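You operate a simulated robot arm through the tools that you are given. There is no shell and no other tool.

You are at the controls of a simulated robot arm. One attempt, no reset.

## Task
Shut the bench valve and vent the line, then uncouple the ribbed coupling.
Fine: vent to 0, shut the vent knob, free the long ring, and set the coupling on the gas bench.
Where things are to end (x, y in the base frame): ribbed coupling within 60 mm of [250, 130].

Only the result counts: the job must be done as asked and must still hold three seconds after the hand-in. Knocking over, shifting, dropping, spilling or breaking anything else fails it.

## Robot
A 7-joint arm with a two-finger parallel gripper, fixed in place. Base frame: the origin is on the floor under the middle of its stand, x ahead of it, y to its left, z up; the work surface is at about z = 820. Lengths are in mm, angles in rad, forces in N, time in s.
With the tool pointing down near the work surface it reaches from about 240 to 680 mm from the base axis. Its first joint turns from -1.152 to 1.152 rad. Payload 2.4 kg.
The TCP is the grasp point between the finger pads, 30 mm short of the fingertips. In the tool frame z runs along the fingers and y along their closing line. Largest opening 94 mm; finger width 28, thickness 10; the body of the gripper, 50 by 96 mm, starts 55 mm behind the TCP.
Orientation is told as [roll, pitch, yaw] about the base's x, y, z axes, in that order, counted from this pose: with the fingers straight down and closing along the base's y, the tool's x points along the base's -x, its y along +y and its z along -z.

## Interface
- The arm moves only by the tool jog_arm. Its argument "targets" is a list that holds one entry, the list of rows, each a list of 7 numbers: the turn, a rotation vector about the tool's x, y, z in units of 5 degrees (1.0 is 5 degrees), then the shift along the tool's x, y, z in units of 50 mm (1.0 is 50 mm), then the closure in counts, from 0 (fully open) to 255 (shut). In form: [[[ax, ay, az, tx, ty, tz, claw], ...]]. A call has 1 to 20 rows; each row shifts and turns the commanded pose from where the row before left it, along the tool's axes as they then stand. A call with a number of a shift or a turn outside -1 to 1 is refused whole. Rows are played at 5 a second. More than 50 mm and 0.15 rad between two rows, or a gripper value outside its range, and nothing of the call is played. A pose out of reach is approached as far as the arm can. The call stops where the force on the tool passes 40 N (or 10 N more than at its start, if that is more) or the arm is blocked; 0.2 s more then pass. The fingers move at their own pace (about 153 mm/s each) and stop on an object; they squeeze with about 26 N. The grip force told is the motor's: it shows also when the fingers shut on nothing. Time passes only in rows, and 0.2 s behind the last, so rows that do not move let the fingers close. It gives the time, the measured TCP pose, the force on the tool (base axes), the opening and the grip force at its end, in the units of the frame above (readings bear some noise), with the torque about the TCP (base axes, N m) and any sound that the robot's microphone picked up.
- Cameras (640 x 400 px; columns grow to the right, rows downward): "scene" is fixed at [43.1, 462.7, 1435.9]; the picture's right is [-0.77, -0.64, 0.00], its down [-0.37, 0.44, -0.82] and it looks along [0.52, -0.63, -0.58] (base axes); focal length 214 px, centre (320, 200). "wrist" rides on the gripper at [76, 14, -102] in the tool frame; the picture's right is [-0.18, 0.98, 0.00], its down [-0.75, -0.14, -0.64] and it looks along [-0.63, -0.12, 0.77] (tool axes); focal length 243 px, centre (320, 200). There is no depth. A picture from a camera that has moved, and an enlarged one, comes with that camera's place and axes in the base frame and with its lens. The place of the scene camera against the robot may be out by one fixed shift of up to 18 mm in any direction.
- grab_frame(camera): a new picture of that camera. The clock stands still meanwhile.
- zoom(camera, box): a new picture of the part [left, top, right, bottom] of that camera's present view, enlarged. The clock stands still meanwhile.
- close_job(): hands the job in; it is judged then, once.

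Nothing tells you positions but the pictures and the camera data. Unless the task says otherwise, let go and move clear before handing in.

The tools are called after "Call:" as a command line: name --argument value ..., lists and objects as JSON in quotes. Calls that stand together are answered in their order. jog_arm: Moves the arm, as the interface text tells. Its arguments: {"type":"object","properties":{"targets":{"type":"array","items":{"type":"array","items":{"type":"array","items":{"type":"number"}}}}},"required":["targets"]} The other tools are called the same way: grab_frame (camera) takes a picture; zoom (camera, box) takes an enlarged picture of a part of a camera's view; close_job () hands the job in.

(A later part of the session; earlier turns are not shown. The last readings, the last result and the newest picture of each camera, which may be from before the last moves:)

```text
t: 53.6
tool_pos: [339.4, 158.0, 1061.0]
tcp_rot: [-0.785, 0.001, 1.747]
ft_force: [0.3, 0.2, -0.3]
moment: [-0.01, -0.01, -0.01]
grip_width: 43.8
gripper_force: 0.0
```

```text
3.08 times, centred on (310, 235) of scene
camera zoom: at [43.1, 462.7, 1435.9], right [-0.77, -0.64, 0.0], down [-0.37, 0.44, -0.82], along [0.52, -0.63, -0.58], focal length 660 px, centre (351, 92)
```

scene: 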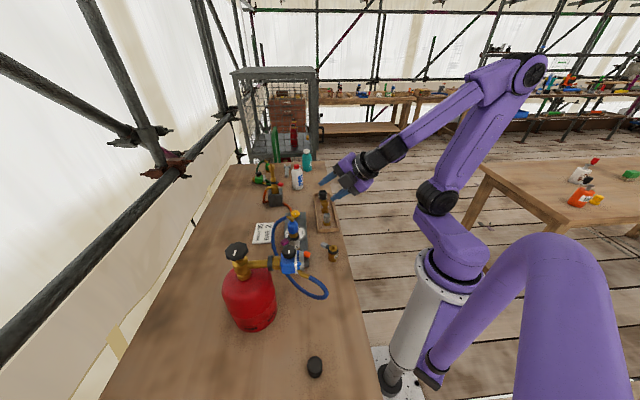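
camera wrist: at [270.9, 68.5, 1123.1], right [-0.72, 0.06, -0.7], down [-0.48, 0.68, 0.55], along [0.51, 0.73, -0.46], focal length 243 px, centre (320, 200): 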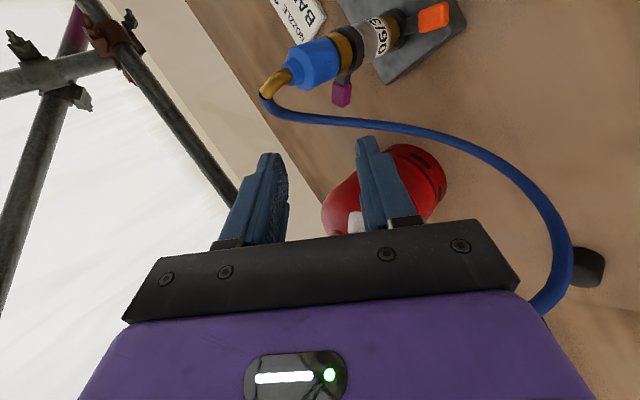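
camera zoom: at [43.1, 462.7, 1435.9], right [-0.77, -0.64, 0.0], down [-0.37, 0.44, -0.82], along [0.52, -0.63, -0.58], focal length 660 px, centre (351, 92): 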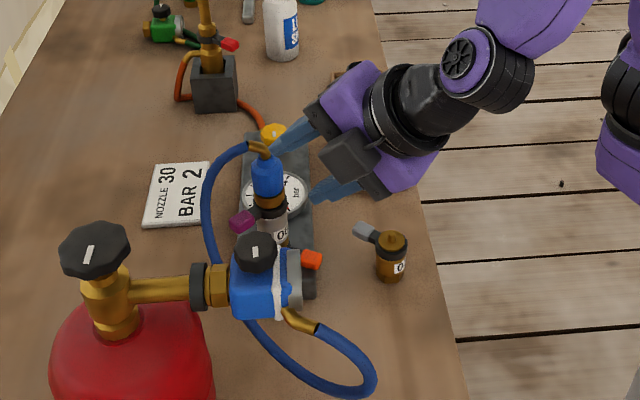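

I'll zoom on the purple lever from here to refine its position.

Call:
zoom --camera "wrist" --box '[250, 20, 420, 130]'

```text
3.64 times, centred on (335, 75) of wrist
camera zoom: at [270.9, 68.5, 1123.1], right [-0.72, 0.06, -0.7], down [-0.48, 0.68, 0.55], along [0.51, 0.73, -0.46], focal length 882 px, centre (266, 654)
```

zoom: 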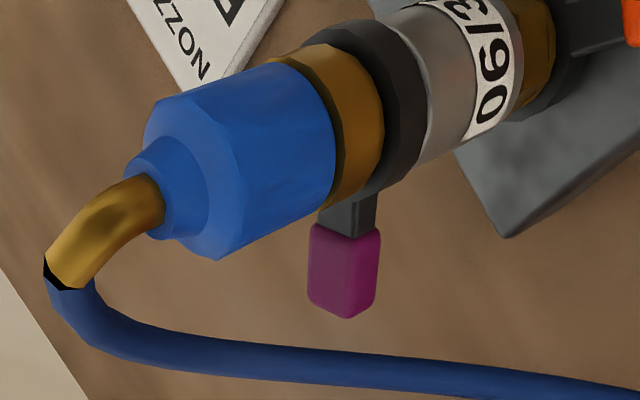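

The handle refines to (430, 175.5, 937). I'll aim a little outboard on it for clearance from the elbow, and advance to about 37 mm short before checking.

Call:
jog_arm --targets '[[[0, 0, 0, -0.14, 0.41, 0.4, 136], [0, 0, 0, 0, 0, 0.9, 136], [0, 0, 0, 0, 0, 0.7, 136], [0, 0, 0, 0, 0, 0, 136], [0, 0, 0, 0, 0, 0, 136]]]'

Call:
grab_frame --camera "wrist"

Call:
zoom --camera "scene" --box '[230, 190, 350, 290]'

```text
t: 54.8
tool_pos: [393.1, 178.0, 975.1]
tcp_rot: [-0.786, 0.0, 1.747]
ft_force: [-0.2, -0.2, 0.5]
moment: [0.01, 0.01, 0.01]
grip_width: 43.7
gripper_force: 0.0
```

```text
taken
camera wrist: at [325.3, 87.2, 1037.3], right [-0.72, 0.06, -0.69], down [-0.48, 0.68, 0.55], along [0.51, 0.73, -0.46], focal length 243 px, centre (320, 200)
```

wrist: 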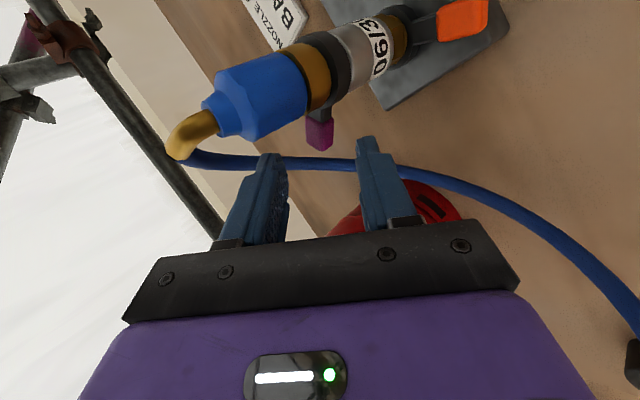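

```text
4.00 times, centred on (290, 240) of scene
camera zoom: at [43.1, 462.7, 1435.9], right [-0.77, -0.64, 0.0], down [-0.37, 0.44, -0.82], along [0.52, -0.63, -0.58], focal length 858 px, centre (440, 40)
```

zoom: 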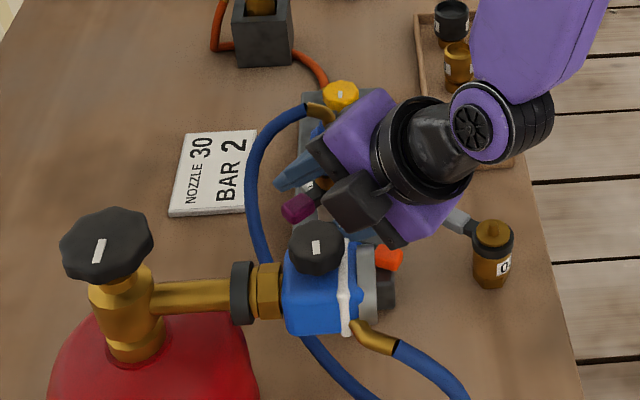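

The handle lies centred between the fingers, about 35 mm ahead. I'll advance and close on it.

Call:
jog_arm --targets '[[[0, 0, 0, 0, 0, 0.35, 136], [0, 0, 0, 0, 0, 0.35, 136], [0, 0, 0, 0, 0, 0, 136]]]'

Call:
grab_frame --camera "wrist"

Call:
zoom --camera "scene" --box '[230, 190, 350, 290]'

```text
t: 55.6
tool_pos: [417.8, 181.2, 950.7]
tcp_rot: [-0.786, 0.0, 1.748]
ft_force: [-0.5, -0.6, -0.6]
moment: [-0.01, -0.01, 0.0]
grip_width: 44.1
gripper_force: 0.1
```

```text
taken
camera wrist: at [350.6, 91.4, 1013.3], right [-0.72, 0.06, -0.7], down [-0.48, 0.68, 0.55], along [0.51, 0.73, -0.46], focal length 243 px, centre (320, 200)
```

wrist: 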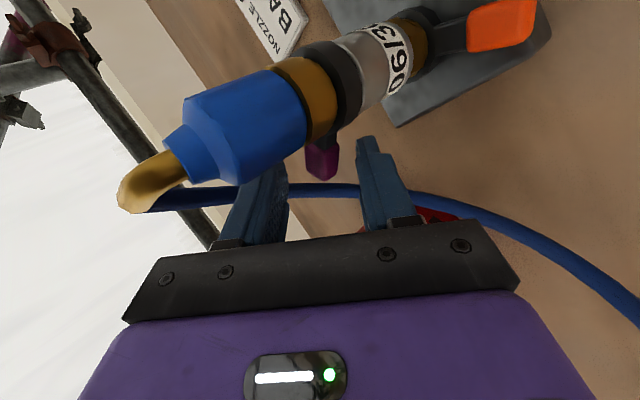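

```text
4.00 times, centred on (290, 240) of scene
camera zoom: at [43.1, 462.7, 1435.9], right [-0.77, -0.64, 0.0], down [-0.37, 0.44, -0.82], along [0.52, -0.63, -0.58], focal length 858 px, centre (440, 40)
```

zoom: 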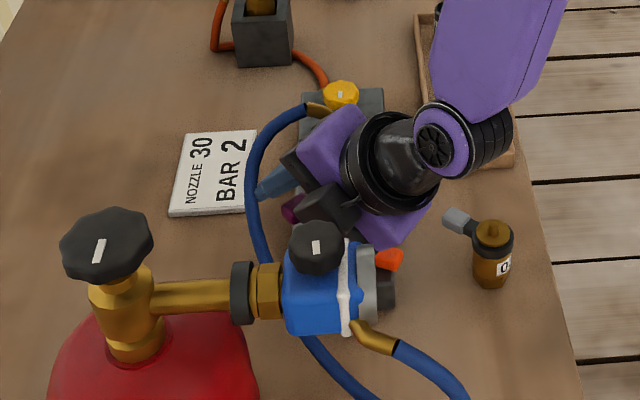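

Call:
zoom --camera "wrist" --box '[220, 110, 420, 250]'

```text
2.86 times, centred on (320, 180) of wrist
camera zoom: at [350.6, 91.4, 1013.3], right [-0.72, 0.06, -0.7], down [-0.48, 0.68, 0.55], along [0.51, 0.73, -0.46], focal length 693 px, centre (320, 257)
```

zoom: 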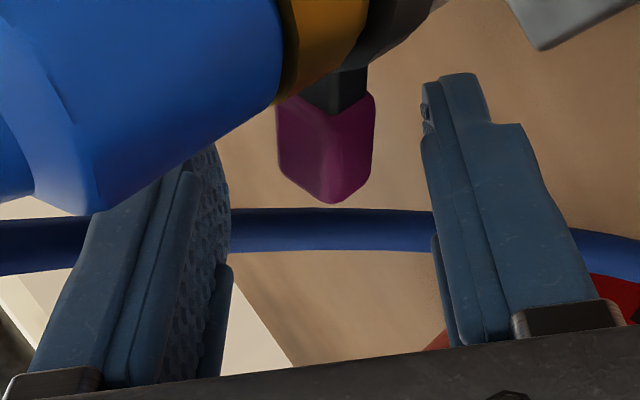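

The handle is between the pads, so I'll close on it.

Call:
jog_arm --targets '[[[0, 0, 0, 0, 0, 0, 180], [0, 0, 0, 0, 0, 0, 255], [0, 0, 0, 0, 0, 0, 255], [0, 0, 0, 0, 0, 0, 255]]]'

Call:
zoom --camera "wrist" --box '[220, 90, 420, 250]'

```text
t: 56.6
tool_pos: [417.0, 181.2, 949.9]
tcp_rot: [-0.783, 0.001, 1.747]
ft_force: [-2.6, 0.6, -6.6]
moment: [0.57, 0.03, -0.1]
grip_width: 22.0
gripper_force: 25.8
```

```text
2.50 times, centred on (320, 170) of wrist
camera zoom: at [350.1, 91.4, 1013.1], right [-0.72, 0.06, -0.69], down [-0.48, 0.68, 0.55], along [0.5, 0.73, -0.46], focal length 606 px, centre (320, 275)
```

zoom: 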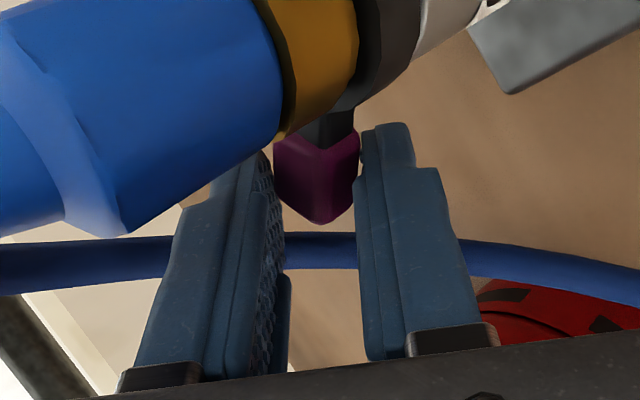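

The handle is gripped at 22 mm. I'll swing it counter-clockwise about the stack axis by 10° as a test.

Call:
jog_arm --targets '[[[0, -0.707, -0.707, -0.004, 0.0574, -0.0574, 255], [0, -0.707, -0.707, -0.004, 0.0574, -0.0574, 255]]]'

Call:
grab_frame --camera "wrist"

```text
t: 57.2
tool_pos: [412.6, 179.2, 952.0]
tcp_rot: [-0.792, 0.0, 1.918]
ft_force: [15.7, 0.5, -4.7]
moment: [0.08, -0.23, -0.52]
grip_width: 22.8
gripper_force: 26.6
```

```text
taken
camera wrist: at [360.5, 79.4, 1014.1], right [-0.71, -0.06, -0.7], down [-0.59, 0.59, 0.55], along [0.38, 0.81, -0.45], focal length 243 px, centre (320, 200)
```

wrist: 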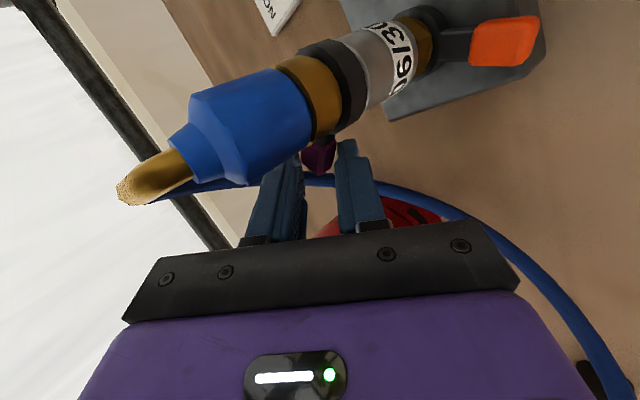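

There is 16 N of resistance. I'll continue a little and see whether it builds or the ring yields.

Call:
jog_arm --targets '[[[0, -0.707, -0.707, -0.004, 0.0574, -0.0574, 255], [0, 0, 0, 0, 0, 0, 255]]]'

Call:
zoom --camera "wrist" --box '[220, 90, 420, 250]'

```text
t: 57.8
tool_pos: [410.2, 179.3, 953.1]
tcp_rot: [-0.798, -0.002, 2.006]
ft_force: [25.8, 1.9, 10.6]
moment: [0.13, -0.66, -0.41]
grip_width: 22.7
gripper_force: 25.6
```

```text
2.50 times, centred on (320, 170) of wrist
camera zoom: at [366.4, 74.7, 1014.8], right [-0.7, -0.12, -0.7], down [-0.65, 0.53, 0.55], along [0.31, 0.84, -0.45], focal length 606 px, centre (320, 275)
```

zoom: 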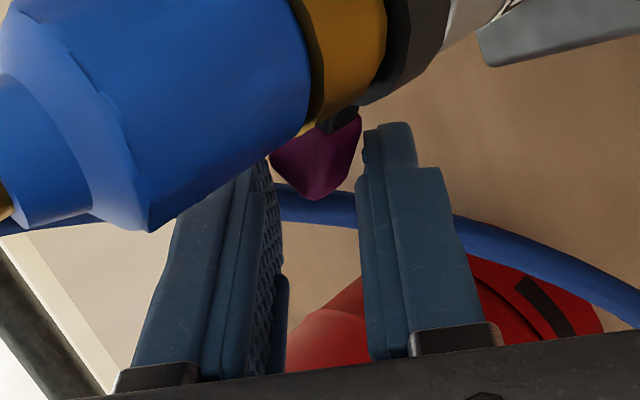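

The handle moved only about 3° for 15° commanded, so counter-clockwise resists strongly. I'll return to the start and test the other direction.

Call:
jog_arm --targets '[[[0, 0.707, 0.707, 0.011, -0.057, 0.057, 255], [0, 0.707, 0.707, 0.011, -0.057, 0.057, 255], [0, 0.707, 0.707, 0.011, -0.057, 0.057, 255], [0, 0, 0, 0, 0, 0, 255]]]'

Call:
jog_arm --targets '[[[0, 0.707, 0.707, 0.011, -0.057, 0.057, 255], [0, 0.707, 0.707, 0.011, -0.057, 0.057, 255], [0, 0, 0, 0, 0, 0, 255]]]'

Call:
zoom --camera "wrist" --box '[220, 90, 420, 250]'

```text
t: 58.8
tool_pos: [419.9, 185.3, 952.4]
tcp_rot: [-0.794, -0.005, 1.752]
ft_force: [-0.7, 16.4, 26.2]
moment: [0.23, -0.66, 0.06]
grip_width: 21.2
gripper_force: 26.0
```

```text
t: 59.6
tool_pos: [427.2, 185.2, 954.1]
tcp_rot: [-0.792, -0.007, 1.579]
ft_force: [2.0, 24.5, 19.5]
moment: [0.25, -0.52, 0.13]
grip_width: 21.8
gripper_force: 26.4
```

```text
2.50 times, centred on (320, 170) of wrist
camera zoom: at [345.5, 107.7, 1014.5], right [-0.69, 0.18, -0.7], down [-0.36, 0.75, 0.56], along [0.62, 0.64, -0.45], focal length 606 px, centre (320, 275)
```

zoom: 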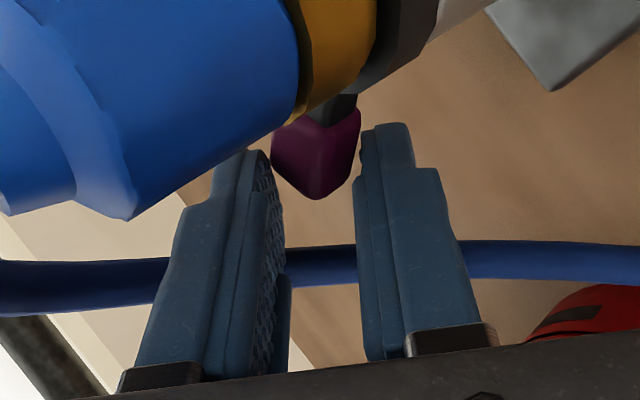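

Clockwise turns easily: the handle swung about 15° to (441, 175). The hose blocks swinging the tool along, so I'll let go, back off, close the fingers and push the handle with the fingertips from the −x side.

Call:
jog_arm --targets '[[[0, 0, 0, 0, 0, 0, 136], [0, 0, 0, 0, 0, 0, 136], [0, 0, 0, 0, 0, -0.5, 136], [0, 0, 0, 0, 0, -0.8, 136], [0, 0, 0, 0, 0, 0, 255], [0, 0, 0, 0, 0, 0, 255]]]'

Call:
grab_frame --camera "wrist"

Call:
zoom --camera "wrist" --box '[180, 40, 420, 200]'

Call:
zoom --camera "scene" --box '[230, 190, 350, 290]'

```text
t: 61.0
tool_pos: [379.7, 180.2, 998.7]
tcp_rot: [-0.784, 0.0, 1.573]
ft_force: [0.4, -0.1, 0.3]
moment: [0.01, -0.01, 0.02]
grip_width: 0.0
gripper_force: 26.3
```

```text
taken
camera wrist: at [296.3, 102.6, 1060.2], right [-0.7, 0.18, -0.69], down [-0.36, 0.75, 0.55], along [0.62, 0.63, -0.46], focal length 243 px, centre (320, 200)
```

wrist: 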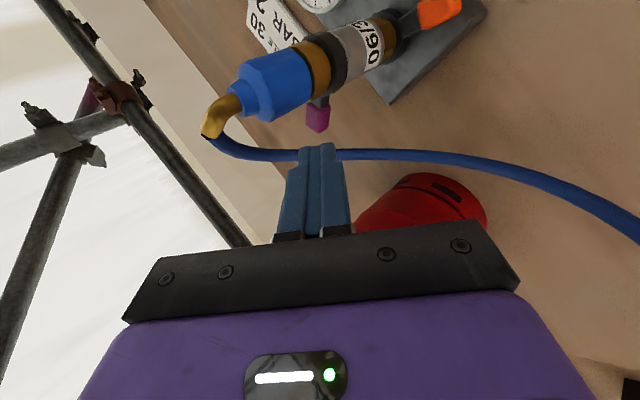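

```text
2.50 times, centred on (300, 120) of wrist
camera zoom: at [296.3, 102.6, 1060.2], right [-0.7, 0.18, -0.69], down [-0.36, 0.75, 0.55], along [0.62, 0.63, -0.46], focal length 606 px, centre (370, 400)
```

zoom: 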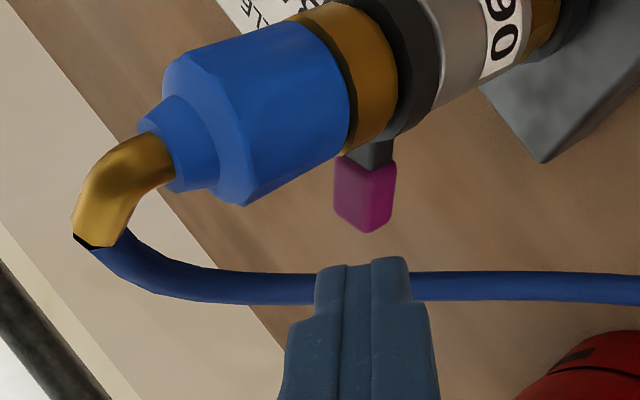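

```text
4.00 times, centred on (290, 240) of scene
camera zoom: at [43.1, 462.7, 1435.9], right [-0.77, -0.64, 0.0], down [-0.37, 0.44, -0.82], along [0.52, -0.63, -0.58], focal length 858 px, centre (440, 40)
```

zoom: 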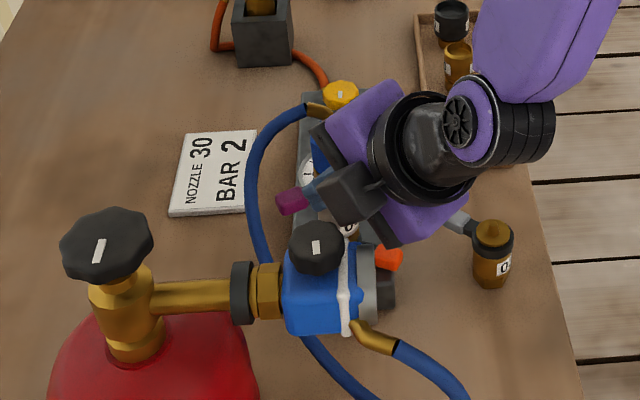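

The lever stayed put, now at about 67°. With the fingers closed, I'll move so their leading edge sits level with the handle (z ≈ 937) on its −x side.

Call:
jog_arm --targets '[[[0, 0, 0, 0.046, 0.235, 0.4, 255], [0, 0, 0, 0.046, 0.235, 0.4, 255], [0, 0, 0, 0, 0, 0, 255]]]'

Call:
grab_frame --camera "wrist"

Call:
zoom --camera "wrist" --box '[220, 80, 420, 230]'

```text
t: 61.8
tool_pos: [392.2, 175.3, 952.9]
tcp_rot: [-0.786, -0.001, 1.571]
ft_force: [0.0, -0.5, 0.4]
moment: [0.01, 0.04, 0.01]
grip_width: 0.0
gripper_force: 26.0
```

```text
taken
camera wrist: at [308.5, 99.2, 1015.1], right [-0.69, 0.18, -0.7], down [-0.36, 0.75, 0.55], along [0.62, 0.63, -0.46], focal length 243 px, centre (320, 200)
```

wrist: 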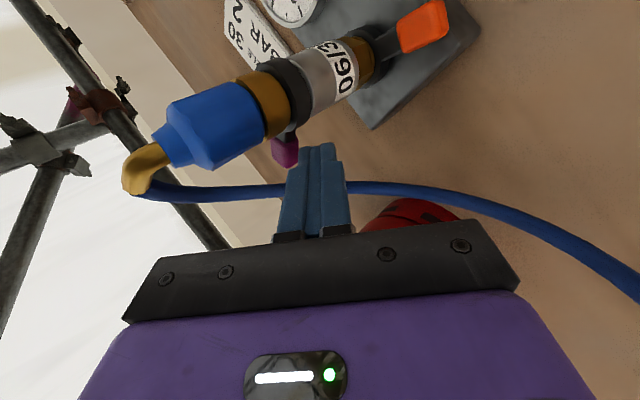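

```text
2.67 times, centred on (320, 155) of wrist
camera zoom: at [308.5, 99.2, 1015.1], right [-0.69, 0.18, -0.7], down [-0.36, 0.75, 0.55], along [0.62, 0.63, -0.46], focal length 647 px, centre (320, 320)
```

zoom: 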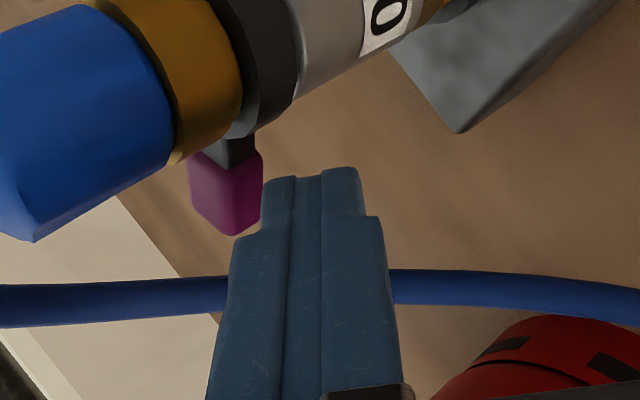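

The leading edge sits just behind the handle. I'll push in +x in small steps.

Call:
jog_arm --targets '[[[0, 0, 0, 0, -0.0707, 0.0707, 255], [0, 0, 0, 0, -0.0707, 0.0707, 255], [0, 0, 0, 0, -0.0707, 0.0707, 255], [0, 0, 0, 0, 0, 0, 255]]]'

Call:
zoom --camera "wrist" --box '[200, 80, 400, 230]'

```text
t: 62.8
tool_pos: [407.6, 176.0, 952.8]
tcp_rot: [-0.786, 0.001, 1.573]
ft_force: [1.2, -0.2, 0.0]
moment: [-0.02, -0.01, 0.03]
grip_width: 0.0
gripper_force: 26.1
```

```text
2.67 times, centred on (300, 155) of wrist
camera zoom: at [324.5, 99.4, 1015.0], right [-0.7, 0.18, -0.69], down [-0.36, 0.75, 0.55], along [0.62, 0.63, -0.46], focal length 647 px, centre (373, 320)
```

zoom: 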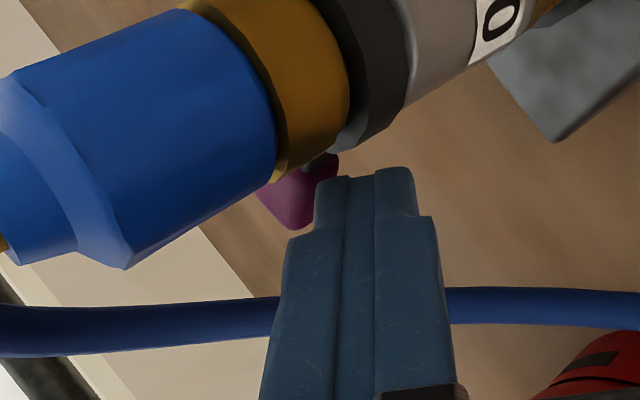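

The lever moves with almost no force. I'll continue pushing.

Call:
jog_arm --targets '[[[0, 0, 0, 0, -0.0707, 0.0707, 255], [0, 0, 0, 0, -0.0707, 0.0707, 255], [0, 0, 0, 0, -0.0707, 0.0707, 255], [0, 0, 0, 0, 0, 0, 255]]]'

Call:
zoom --camera "wrist" --box '[200, 80, 400, 230]'

Call:
zoom --camera "scene" --box '[250, 200, 340, 275]'

```text
t: 63.8
tool_pos: [422.9, 176.5, 953.6]
tcp_rot: [-0.784, 0.001, 1.573]
ft_force: [0.9, 0.2, -0.1]
moment: [0.0, -0.01, -0.02]
grip_width: 0.1
gripper_force: 26.5
```

```text
2.67 times, centred on (300, 155) of wrist
camera zoom: at [339.2, 99.1, 1015.5], right [-0.7, 0.18, -0.69], down [-0.36, 0.75, 0.55], along [0.62, 0.63, -0.46], focal length 647 px, centre (373, 320)
```

zoom: 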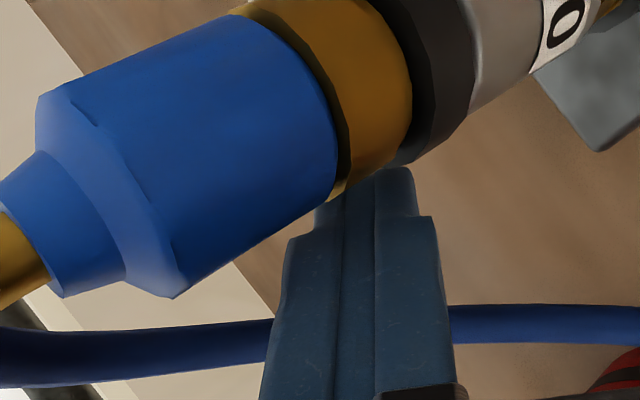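

```text
5.33 times, centred on (295, 238) of scene
camera zoom: at [43.1, 462.7, 1435.9], right [-0.77, -0.64, 0.0], down [-0.37, 0.44, -0.82], along [0.52, -0.63, -0.58], focal length 1144 px, centre (453, 0)
```

zoom: 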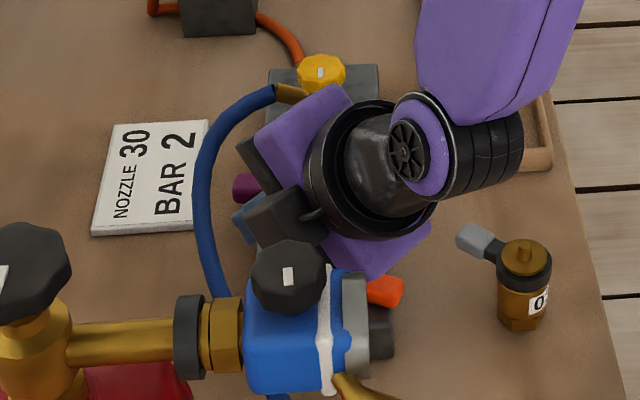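

The lever is at about 33° now and is still moving freely. I'll push a few more mm to feel for an end stop.

Call:
jog_arm --targets '[[[0, 0, 0, 0, -0.0707, 0.0707, 255], [0, 0, 0, 0, -0.0424, 0.0424, 255], [0, 0, 0, 0, 0, 0, 255]]]'

Call:
zoom --camera "scene" --box '[250, 200, 340, 275]'

Call:
grab_frame --camera "wrist"

```text
t: 64.6
tool_pos: [430.2, 176.7, 953.4]
tcp_rot: [-0.786, -0.001, 1.572]
ft_force: [-0.4, 0.0, 0.1]
moment: [-0.02, -0.01, 0.01]
grip_width: 0.0
gripper_force: 26.3
```

```text
5.33 times, centred on (295, 238) of scene
camera zoom: at [43.1, 462.7, 1435.9], right [-0.77, -0.64, 0.0], down [-0.37, 0.44, -0.82], along [0.52, -0.63, -0.58], focal length 1144 px, centre (453, 0)
```

zoom: 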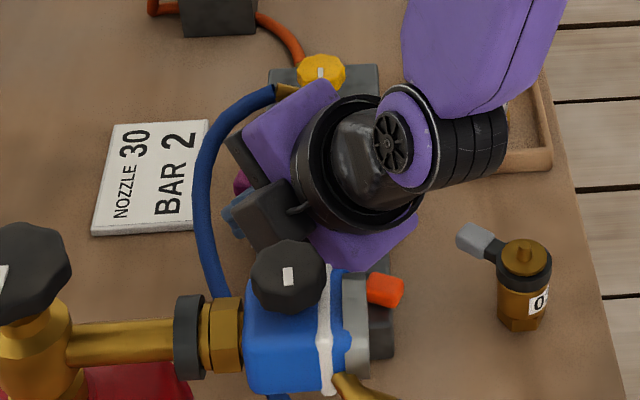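

```text
taken
camera wrist: at [347.6, 100.0, 1015.1], right [-0.7, 0.18, -0.69], down [-0.36, 0.75, 0.55], along [0.62, 0.63, -0.46], focal length 243 px, centre (320, 200)
```

wrist: 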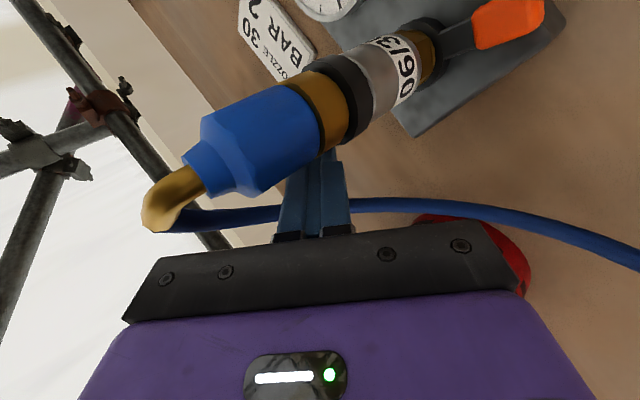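

There's still no stop. I'll retreat, rise, and look from above to see the lever's angle.

Call:
jog_arm --targets '[[[0, 0, 0, 0, 0, -0.5, 255], [0, 0, 0, 0, 0, -0.8, 255], [0, 0, 0, 0, -0.6, -0.6, 255], [0, 0, 0, 0, -0.6, -0.6, 255], [0, 0, 0, 0, -0.6, -0.6, 255], [-1, 0, 0, 0, 0, 0, 255], [-1, 0, 0, 0, 0, 0, 255], [-1, 0, 0, 0, 0, 0, 255], [-1, 0, 0, 0, 0, 0, 255], [-1, 0, 0, 0, 0, 0, 255], [-1, 0, 0, 0, 0, 0, 255], [-1, 0, 0, 0, 0, 0, 255], [-1, 0, 0, 0, 0, 0, 255], [-1, 0, 0, 0, 0, 0, 255], [0, 0, 0, 0, 0, 0, 136]]]'

Call:
grab_frame --camera "wrist"

Call:
zoom --camera "scene" --box '[265, 205, 325, 260]'

```text
t: 67.8
tool_pos: [384.5, 176.5, 1126.3]
tcp_rot: [0.002, 0.0, 1.573]
ft_force: [-0.8, 0.0, 0.7]
moment: [-0.02, 0.0, 0.02]
grip_width: 44.0
gripper_force: 0.1
```

```text
taken
camera wrist: at [370.3, 99.4, 1228.4], right [-0.98, 0.18, 0.0], down [0.14, 0.75, 0.64], along [0.12, 0.63, -0.77], focal length 243 px, centre (320, 200)
```

wrist: 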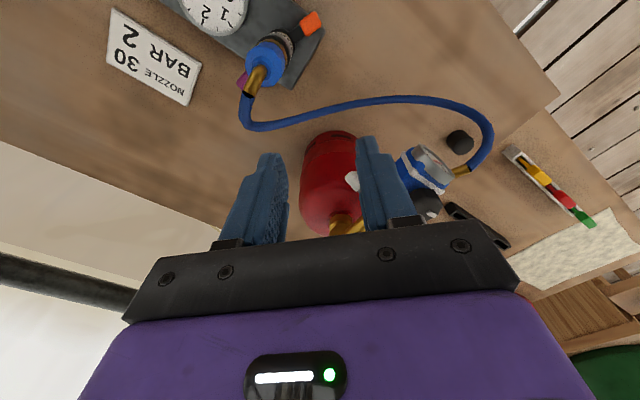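

```text
7.27 times, centred on (295, 232) of scene
camera zoom: at [43.1, 462.7, 1435.9], right [-0.77, -0.64, 0.0], down [-0.37, 0.44, -0.82], along [0.52, -0.63, -0.58], focal length 1560 px, centre (502, -36)
```

zoom: 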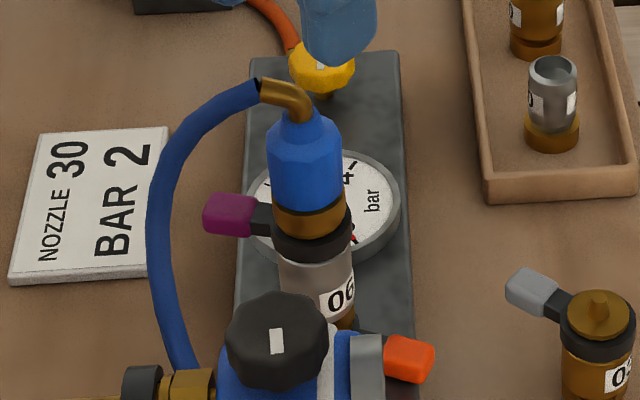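

The purple lever now points at about 31°, with no stop met yet. For the rest of the swing I'll come from the (+x, −y) side, which is clear of the hose, and re-orient the tool there.

Call:
jog_arm --targets '[[[0, 0, 0, 0.6, -0.7, 0, 136], [0, 0, 0, 0.6, -0.7, 0, 136], [0, 0, 0, 0.6, -0.7, 0, 136], [0, 0, 1, 0, 0, 0, 136], [0, 0, 1, 0, 0, 0, 136], [0, 0, 1, 0, 0, 0, 136], [0, 0, 1, 0, 0, 0, 136], [0, 0, 1, 0, 0, 0, 136], [0, 0, 1, 0, 0, 0, 136], [0, 0, 1, 0, 0, 0, 136], [0, 0, 1, 0, 0, 0, 136], [0, 0, 1, 0, 0, 0, 136], [0, 0, 1, 0, 0, 0, 136], [0, 0, 1, 0, 0, 0, 136], [0, 0, 1, 0, 0, 0, 136]]]'

Call:
jog_arm --targets '[[[-1, 0, 0, 0, 0, 0, 136], [-1, 0, 0, 0, 0, 0, 136], [-1, 0, 0, 0, 0, 0, 136], [-1, 0, 0, 0, 0, 0, 136], [-1, 0, 0, 0, 0, 0, 136], [-1, 0, 0, 0, 0, 0, 136], [-1, 0, 0, 0, 0, 0, 136], [-1, 0, 0, 0, 0, 0, 136], [-1, 0, 0, 0, 0, 0, 136], [0, 0, 0, 0, 0, 0, 136]]]'

Call:
grab_frame --camera "wrist"

Call:
grab_frame --camera "scene"

```text
t: 71.0
tool_pos: [489.5, 86.0, 1125.9]
tcp_rot: [0.0, 0.0, 0.524]
ft_force: [-0.2, 0.0, 0.2]
moment: [0.02, -0.01, 0.04]
grip_width: 43.7
gripper_force: 0.1
```

```text
t: 73.2
tool_pos: [489.2, 87.0, 1125.8]
tcp_rot: [0.787, 0.001, 0.525]
ft_force: [-0.3, 0.2, 0.0]
moment: [0.02, -0.03, 0.03]
grip_width: 43.8
gripper_force: 0.0
```

```text
taken
camera wrist: at [455.1, -5.9, 1208.4], right [-0.19, 0.69, 0.7], down [0.93, -0.1, 0.35], along [0.32, 0.71, -0.62], focal length 243 px, centre (320, 200)
```

wrist: 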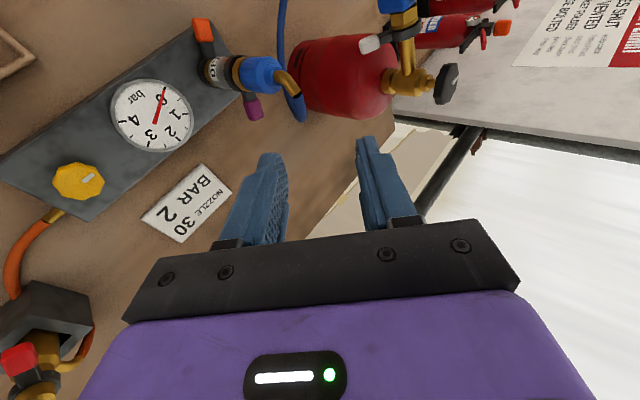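

```text
taken
```

scene: 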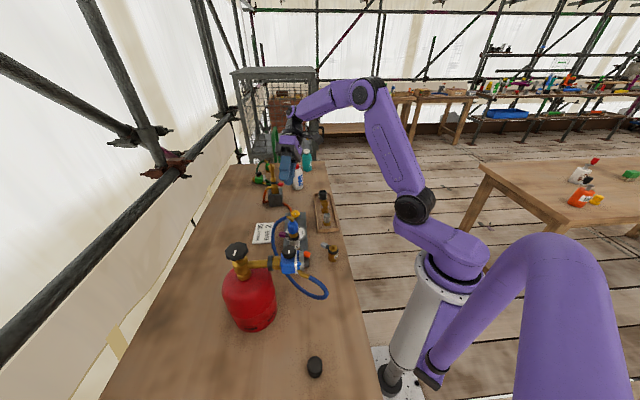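

There's a notice visible in the wrist view, upper right. I'll read it, and zoom on the stack too.

Call:
zoom --camera "wrist" --box '[480, 0, 640, 100]'

Call:
zoom --camera "wrist" --box '[180, 10, 320, 130]'

```text
4.00 times, centred on (560, 50) of wrist
camera zoom: at [455.1, -5.9, 1208.4], right [-0.19, 0.69, 0.7], down [0.93, -0.1, 0.35], along [0.32, 0.71, -0.62], focal length 970 px, centre (-640, 800)
```

zoom: 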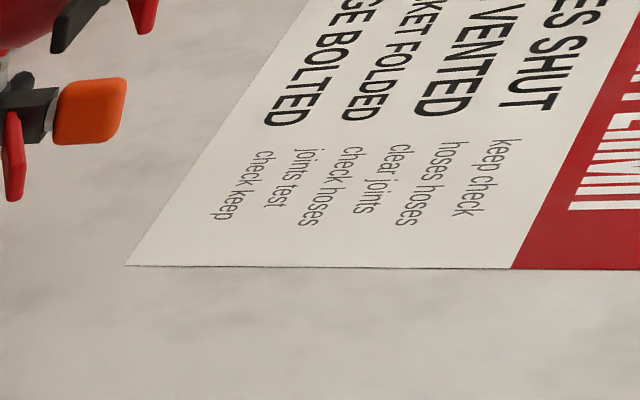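

```text
3.33 times, centred on (250, 70) of wrist
camera zoom: at [455.1, -5.9, 1208.4], right [-0.19, 0.69, 0.7], down [0.93, -0.1, 0.35], along [0.32, 0.71, -0.62], focal length 809 px, centre (553, 633)
```

zoom: 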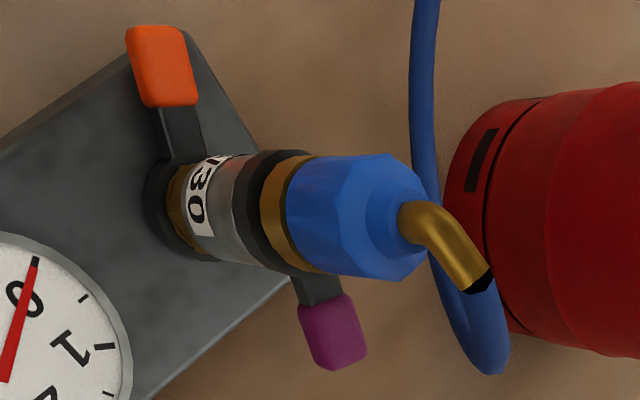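

The notice is a hot-work checklist, with lines ending "…SHUT", "…VENTED" and so on, and gives me nothing further to do. The purple handle is now at about (462, 155.5, 937). I'll descend to a standoff on its (+x, −y) side.

Call:
jog_arm --targets '[[[0, 0, 0, -0.12, -0.8, 0.5, 136], [0, 0, 0, -0.12, -0.8, 0.5, 136], [0, 0, 0, 0, 0, 0.9, 136], [0, 0, 0, 0, 0, 0, 136], [0, 0, 0, 0, 0, 0, 136]]]'

Call:
grab_frame --camera "wrist"

Call:
zoom --camera "wrist" --box '[200, 60, 400, 200]'

Call:
zoom --camera "scene" --box '[240, 180, 360, 280]'

```text
t: 74.4
tool_pos: [497.9, 102.4, 1001.8]
tcp_rot: [0.786, -0.001, 0.525]
ft_force: [0.1, 0.8, -0.1]
moment: [0.03, 0.03, 0.02]
grip_width: 44.1
gripper_force: 0.0
```

```text
taken
camera wrist: at [463.2, 9.5, 1083.0], right [-0.19, 0.69, 0.7], down [0.93, -0.1, 0.35], along [0.32, 0.71, -0.63], focal length 243 px, centre (320, 200)
```

wrist: 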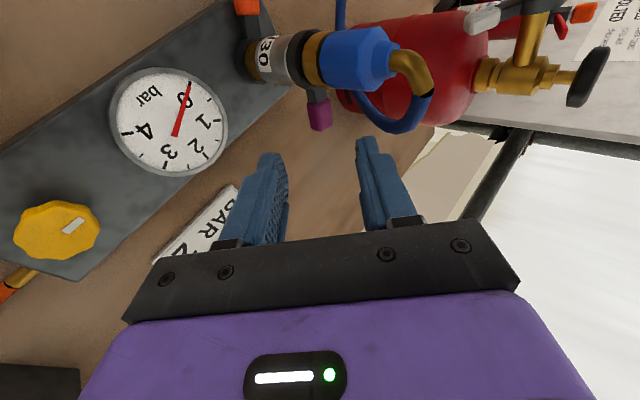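

```text
2.86 times, centred on (300, 130) of wrist
camera zoom: at [463.2, 9.5, 1083.0], right [-0.19, 0.69, 0.7], down [0.93, -0.1, 0.35], along [0.32, 0.71, -0.63], focal length 693 px, centre (377, 400)
```

zoom: 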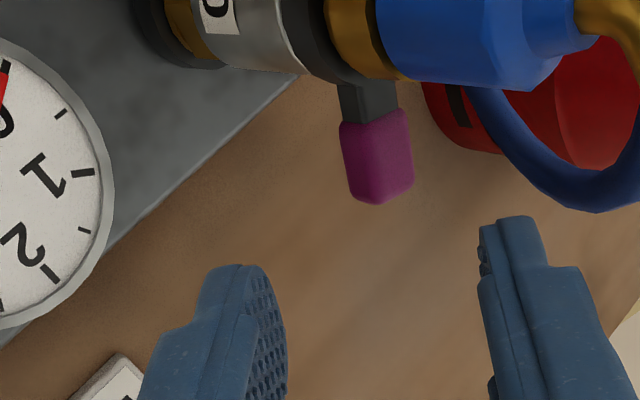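

```text
4.00 times, centred on (300, 230) of scene
camera zoom: at [43.1, 462.7, 1435.9], right [-0.77, -0.64, 0.0], down [-0.37, 0.44, -0.82], along [0.52, -0.63, -0.58], focal length 858 px, centre (400, 80)
```

zoom: 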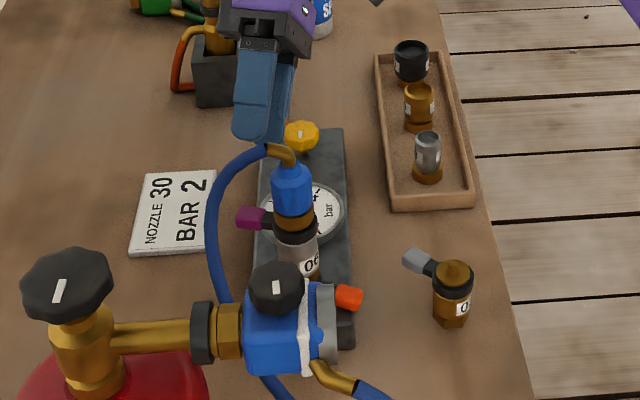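

The handle is aligned straight ahead. I'll advance 73 mm along the tool axis and close on it.

Call:
jog_arm --targets '[[[0, 0, 0, 0.048, 0.008, 0.7, 136], [0, 0, 0, 0, 0, 0.5, 136], [0, 0, 0, 0, 0, 0.26, 136], [0, 0, 0, 0, 0, 0, 136]]]'

Call:
zoom --camera "wrist" --box '[200, 60, 440, 230]'

```text
t: 75.4
tool_pos: [469.8, 147.1, 950.5]
tcp_rot: [0.787, 0.001, 0.525]
ft_force: [0.2, 0.1, -0.2]
moment: [-0.02, 0.0, 0.0]
grip_width: 43.9
gripper_force: 0.1
```

```text
2.35 times, centred on (320, 145) of wrist
camera zoom: at [433.6, 53.6, 1032.6], right [-0.19, 0.69, 0.7], down [0.93, -0.1, 0.35], along [0.32, 0.71, -0.63], focal length 571 px, centre (320, 329)
```

zoom: 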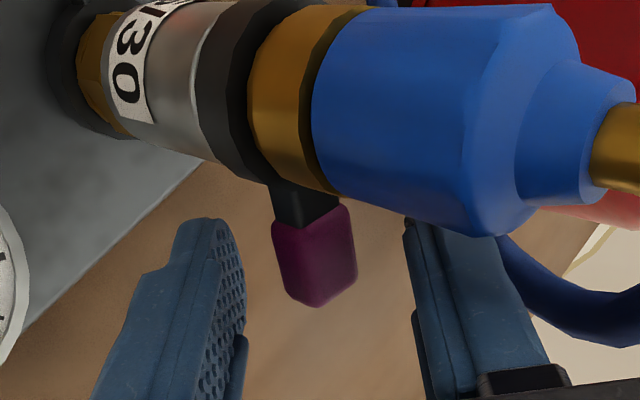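

Call:
jog_arm --targets '[[[0, 0, 0, 0, 0, 0, 190], [0, 0, 0, 0, 0, 0, 255], [0, 0, 0, 0, 0, 0, 255]]]'

Call:
jog_arm --targets '[[[0, -0.707, 0.707, 0.0266, -0.0557, -0.0557, 255], [0, -0.707, 0.707, 0.0266, -0.0557, -0.0557, 255]]]'

Call:
zoom --camera "wrist" --box '[200, 60, 440, 230]'

```text
t: 76.2
tool_pos: [468.6, 146.2, 949.6]
tcp_rot: [0.786, 0.0, 0.525]
ft_force: [1.2, 1.4, -3.8]
moment: [-0.1, 0.17, -0.04]
grip_width: 18.6
gripper_force: 25.9
```

```text
t: 76.8
tool_pos: [470.7, 138.9, 949.6]
tcp_rot: [0.784, 0.0, 0.35]
ft_force: [2.6, 11.5, -11.2]
moment: [0.1, -0.13, -0.4]
grip_width: 18.4
gripper_force: 25.8
```

```text
2.35 times, centred on (320, 145) of wrist
camera zoom: at [419.0, 53.5, 1032.6], right [-0.07, 0.72, 0.69], down [0.9, -0.26, 0.35], along [0.43, 0.65, -0.63], focal length 571 px, centre (320, 329)
```

zoom: 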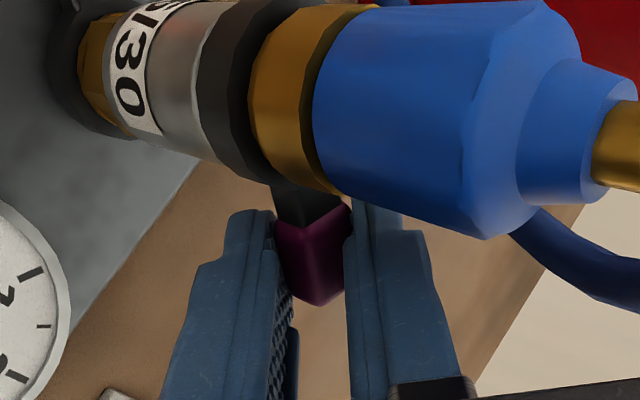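

The lever follows. Resistance is about 11 N, so I'll continue in small steps.

Call:
jog_arm --targets '[[[0, -0.707, 0.707, 0.0266, -0.0557, -0.0557, 255], [0, -0.707, 0.707, 0.0266, -0.0557, -0.0557, 255]]]'

Call:
zoom --camera "wrist" --box '[200, 60, 440, 230]'

```text
t: 77.4
tool_pos: [468.5, 130.0, 952.0]
tcp_rot: [0.787, 0.0, 0.176]
ft_force: [3.6, 18.8, -4.1]
moment: [0.22, 0.11, -0.8]
grip_width: 18.4
gripper_force: 25.7
```

```text
2.35 times, centred on (320, 145) of wrist
camera zoom: at [404.3, 54.2, 1033.3], right [0.06, 0.71, 0.7], down [0.84, -0.41, 0.35], along [0.54, 0.56, -0.62], focal length 571 px, centre (320, 329)
```

zoom: 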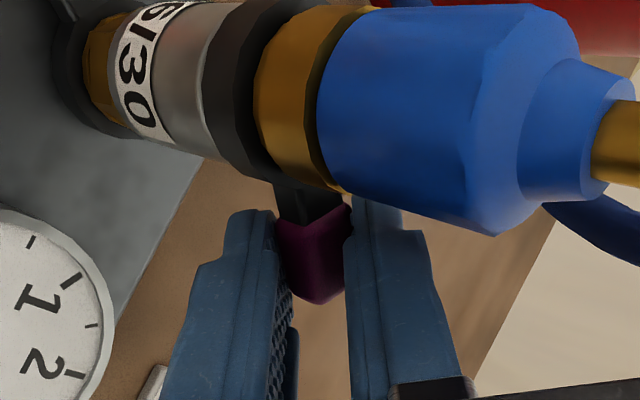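

The net torque about the ring axis is only about 0.1 N·m; the rest is grip mismatch. So the ring is still turning freely. I'll loosen the grip slightly and keep sweeping the lever clockwise.

Call:
jog_arm --targets '[[[0, 0, 0, 0, 0, 0, 185], [0, 0, 0, 0, 0, 0, 185], [0, -0.707, 0.707, 0.0266, -0.0557, -0.0557, 185], [0, -0.707, 0.707, 0.0266, -0.0557, -0.0557, 185], [0, 0, 0, 0, 0, 0, 185]]]'

Call:
zoom --camera "wrist" --box '[200, 60, 440, 230]'

Call:
zoom --camera "scene" --box '[240, 180, 360, 280]'

```text
t: 78.6
tool_pos: [466.1, 120.2, 951.6]
tcp_rot: [0.784, 0.001, 0.005]
ft_force: [-1.1, 5.8, 1.8]
moment: [0.14, -0.02, 0.09]
grip_width: 29.1
gripper_force: 3.2
```

```text
2.35 times, centred on (320, 145) of wrist
camera zoom: at [390.2, 57.5, 1033.1], right [0.18, 0.7, 0.7], down [0.76, -0.55, 0.35], along [0.63, 0.46, -0.63], focal length 571 px, centre (320, 329)
```

zoom: 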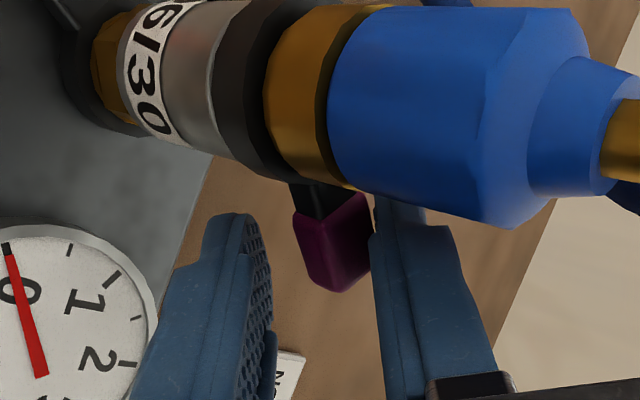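

```text
4.00 times, centred on (300, 230) of scene
camera zoom: at [43.0, 462.9, 1435.9], right [-0.77, -0.64, 0.0], down [-0.37, 0.44, -0.82], along [0.52, -0.63, -0.58], focal length 858 px, centre (400, 80)
```

zoom: 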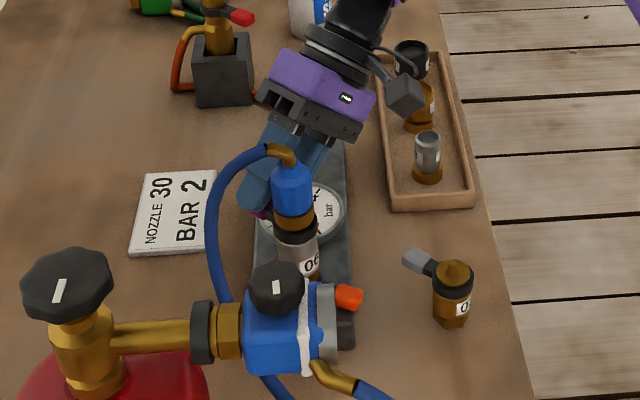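

Call:
jog_arm --targets '[[[0, -0.707, 0.707, 0.0266, -0.0557, -0.0557, 185], [0, 0, 0, 0, 0, 0, 185]]]'

Call:
zoom --camera "wrist" --box '[200, 60, 440, 230]'

```text
t: 79.2
tool_pos: [464.6, 117.9, 951.5]
tcp_rot: [0.785, -0.001, -0.083]
ft_force: [-0.5, 12.0, 7.1]
moment: [0.34, -0.07, 0.21]
grip_width: 33.5
gripper_force: 6.4
```

```text
2.35 times, centred on (320, 145) of wrist
camera zoom: at [383.5, 61.1, 1033.4], right [0.24, 0.68, 0.7], down [0.71, -0.61, 0.35], along [0.67, 0.41, -0.62], focal length 571 px, centre (320, 329)
```

zoom: 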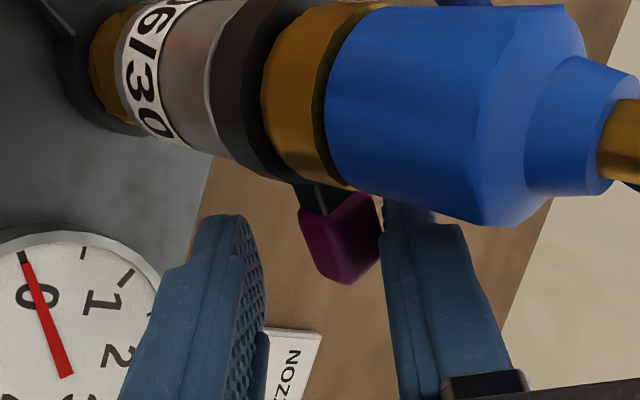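

The lever has stopped at about 8°, with the torque rising and the fingers being pried open. So the ring is at its other end, fully turned about 70°. I'll open, back out, and rise.

Call:
jog_arm --targets '[[[0, 0, 0, 0, 0, 0, 136], [0, 0, 0, 0, 0, 0, 136], [0, 0, 0, 0, 0, -0.6, 136], [0, 0, 0, 0, 0, -0.9, 136], [0, 0, 0, 0, 0.6, -0.6, 136], [0, 0, 0, 0, 0.6, -0.6, 136], [1, 0, 0, 0, 0, 0, 136], [1, 0, 0, 0, 0, 0, 136], [1, 0, 0, 0, 0, 0, 136], [1, 0, 0, 0, 0, 0, 136], [1, 0, 0, 0, 0, 0, 136], [1, 0, 0, 0, 0, 0, 136], [1, 0, 0, 0, 0, 0, 136], [1, 0, 0, 0, 0, 0, 136], [1, 0, 0, 0, 0, 0, 136], [0, 0, 0, 0, 0, 0, 0]]]'

Call:
grab_frame --camera "wrist"

Call:
zoom --camera "scene" --box '[250, 195, 340, 270]'

```text
t: 82.6
tool_pos: [462.0, 64.3, 1087.9]
tcp_rot: [-0.002, -0.001, -0.085]
ft_force: [0.7, -0.3, 0.3]
moment: [0.0, -0.05, -0.01]
grip_width: 94.3
gripper_force: 0.0
```

```text
taken
camera wrist: at [385.8, 84.3, 1190.5], right [0.27, 0.96, 0.0], down [0.74, -0.2, 0.64], along [0.62, -0.17, -0.77], focal length 243 px, centre (320, 200)
```

wrist: 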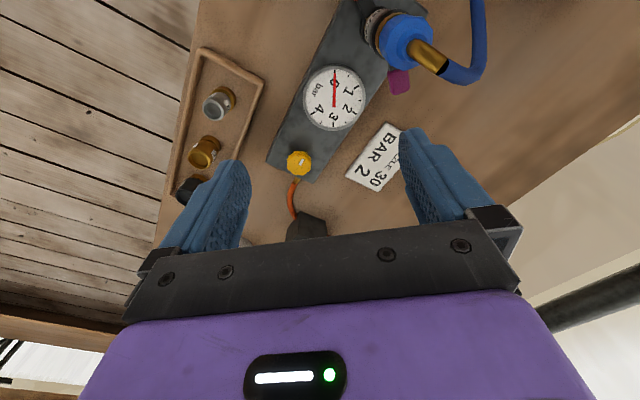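

```text
5.33 times, centred on (295, 232) of scene
camera zoom: at [43.1, 462.7, 1435.9], right [-0.77, -0.64, 0.0], down [-0.37, 0.44, -0.82], along [0.52, -0.63, -0.58], focal length 1144 px, centre (453, 27)
```

zoom: 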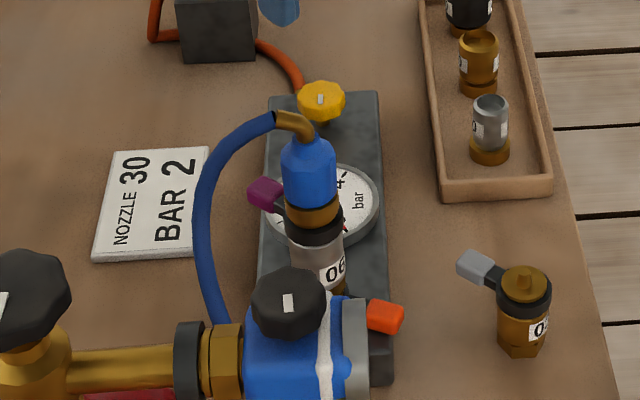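

The ring is fully swung. Now I'll rise over the coupling and rotate so the fingers straddle it with the hose elbow passing between them.

Call:
jog_arm --targets '[[[0, 0, 0, 0, 0, -0.8, 0], [0, 0, 0, 0.458, 0.663, 0, 0], [0, 0, 0, 0.458, 0.663, -0.2, 0], [0, 0, -1, 0, 0, 0, 0], [0, 0, -1, 0, 0, 0, 0], [0, 0, -1, 0, 0, 0, 0], [0, 0, -1, 0, 0, 0, 0], [0, 0, -1, 0, 0, 0, 0], [0, 0, -1, 0, 0, 0, 0], [0, 0, -1, 0, 0, 0, 0], [0, 0, -1, 0, 0, 0, 0], [0, 0, -1, 0, 0, 0, 0], [0, 0, -0.6, 0, 0, 0, 0], [0, 0, 0, 0, 0, 0, 0]]]'

Call:
grab_frame --camera "wrist"

Call:
zoom --camera "wrist" --box '[250, 60, 410, 190]'

```text
t: 85.6
tool_pos: [420.0, 132.3, 1138.8]
tcp_rot: [-0.001, 0.0, 0.752]
ft_force: [0.4, -0.3, 0.4]
moment: [0.0, -0.03, -0.01]
grip_width: 94.0
gripper_force: 0.1
```

```text
taken
camera wrist: at [354.9, 91.1, 1241.2], right [-0.54, 0.84, 0.0], down [0.65, 0.41, 0.64], along [0.54, 0.35, -0.77], focal length 243 px, centre (320, 200)
```

wrist: 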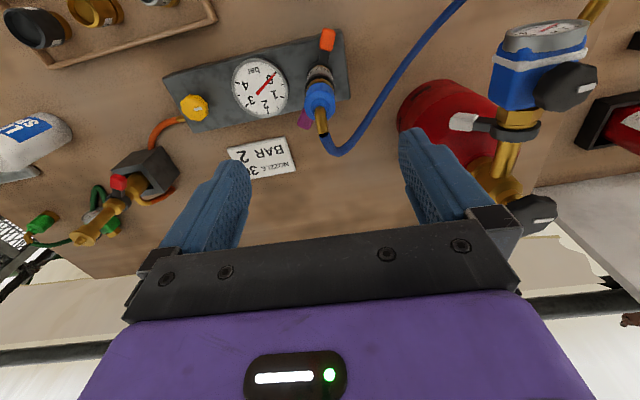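

```text
3.08 times, centred on (330, 125) of wrist
camera zoom: at [354.9, 91.1, 1241.2], right [-0.54, 0.84, 0.0], down [0.65, 0.41, 0.64], along [0.54, 0.35, -0.77], focal length 746 px, centre (289, 431)
```

zoom: 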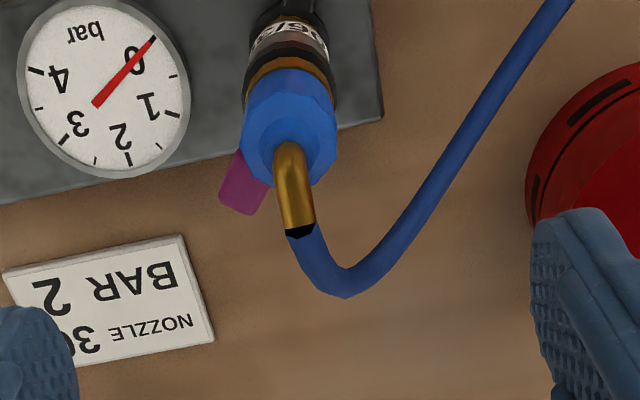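

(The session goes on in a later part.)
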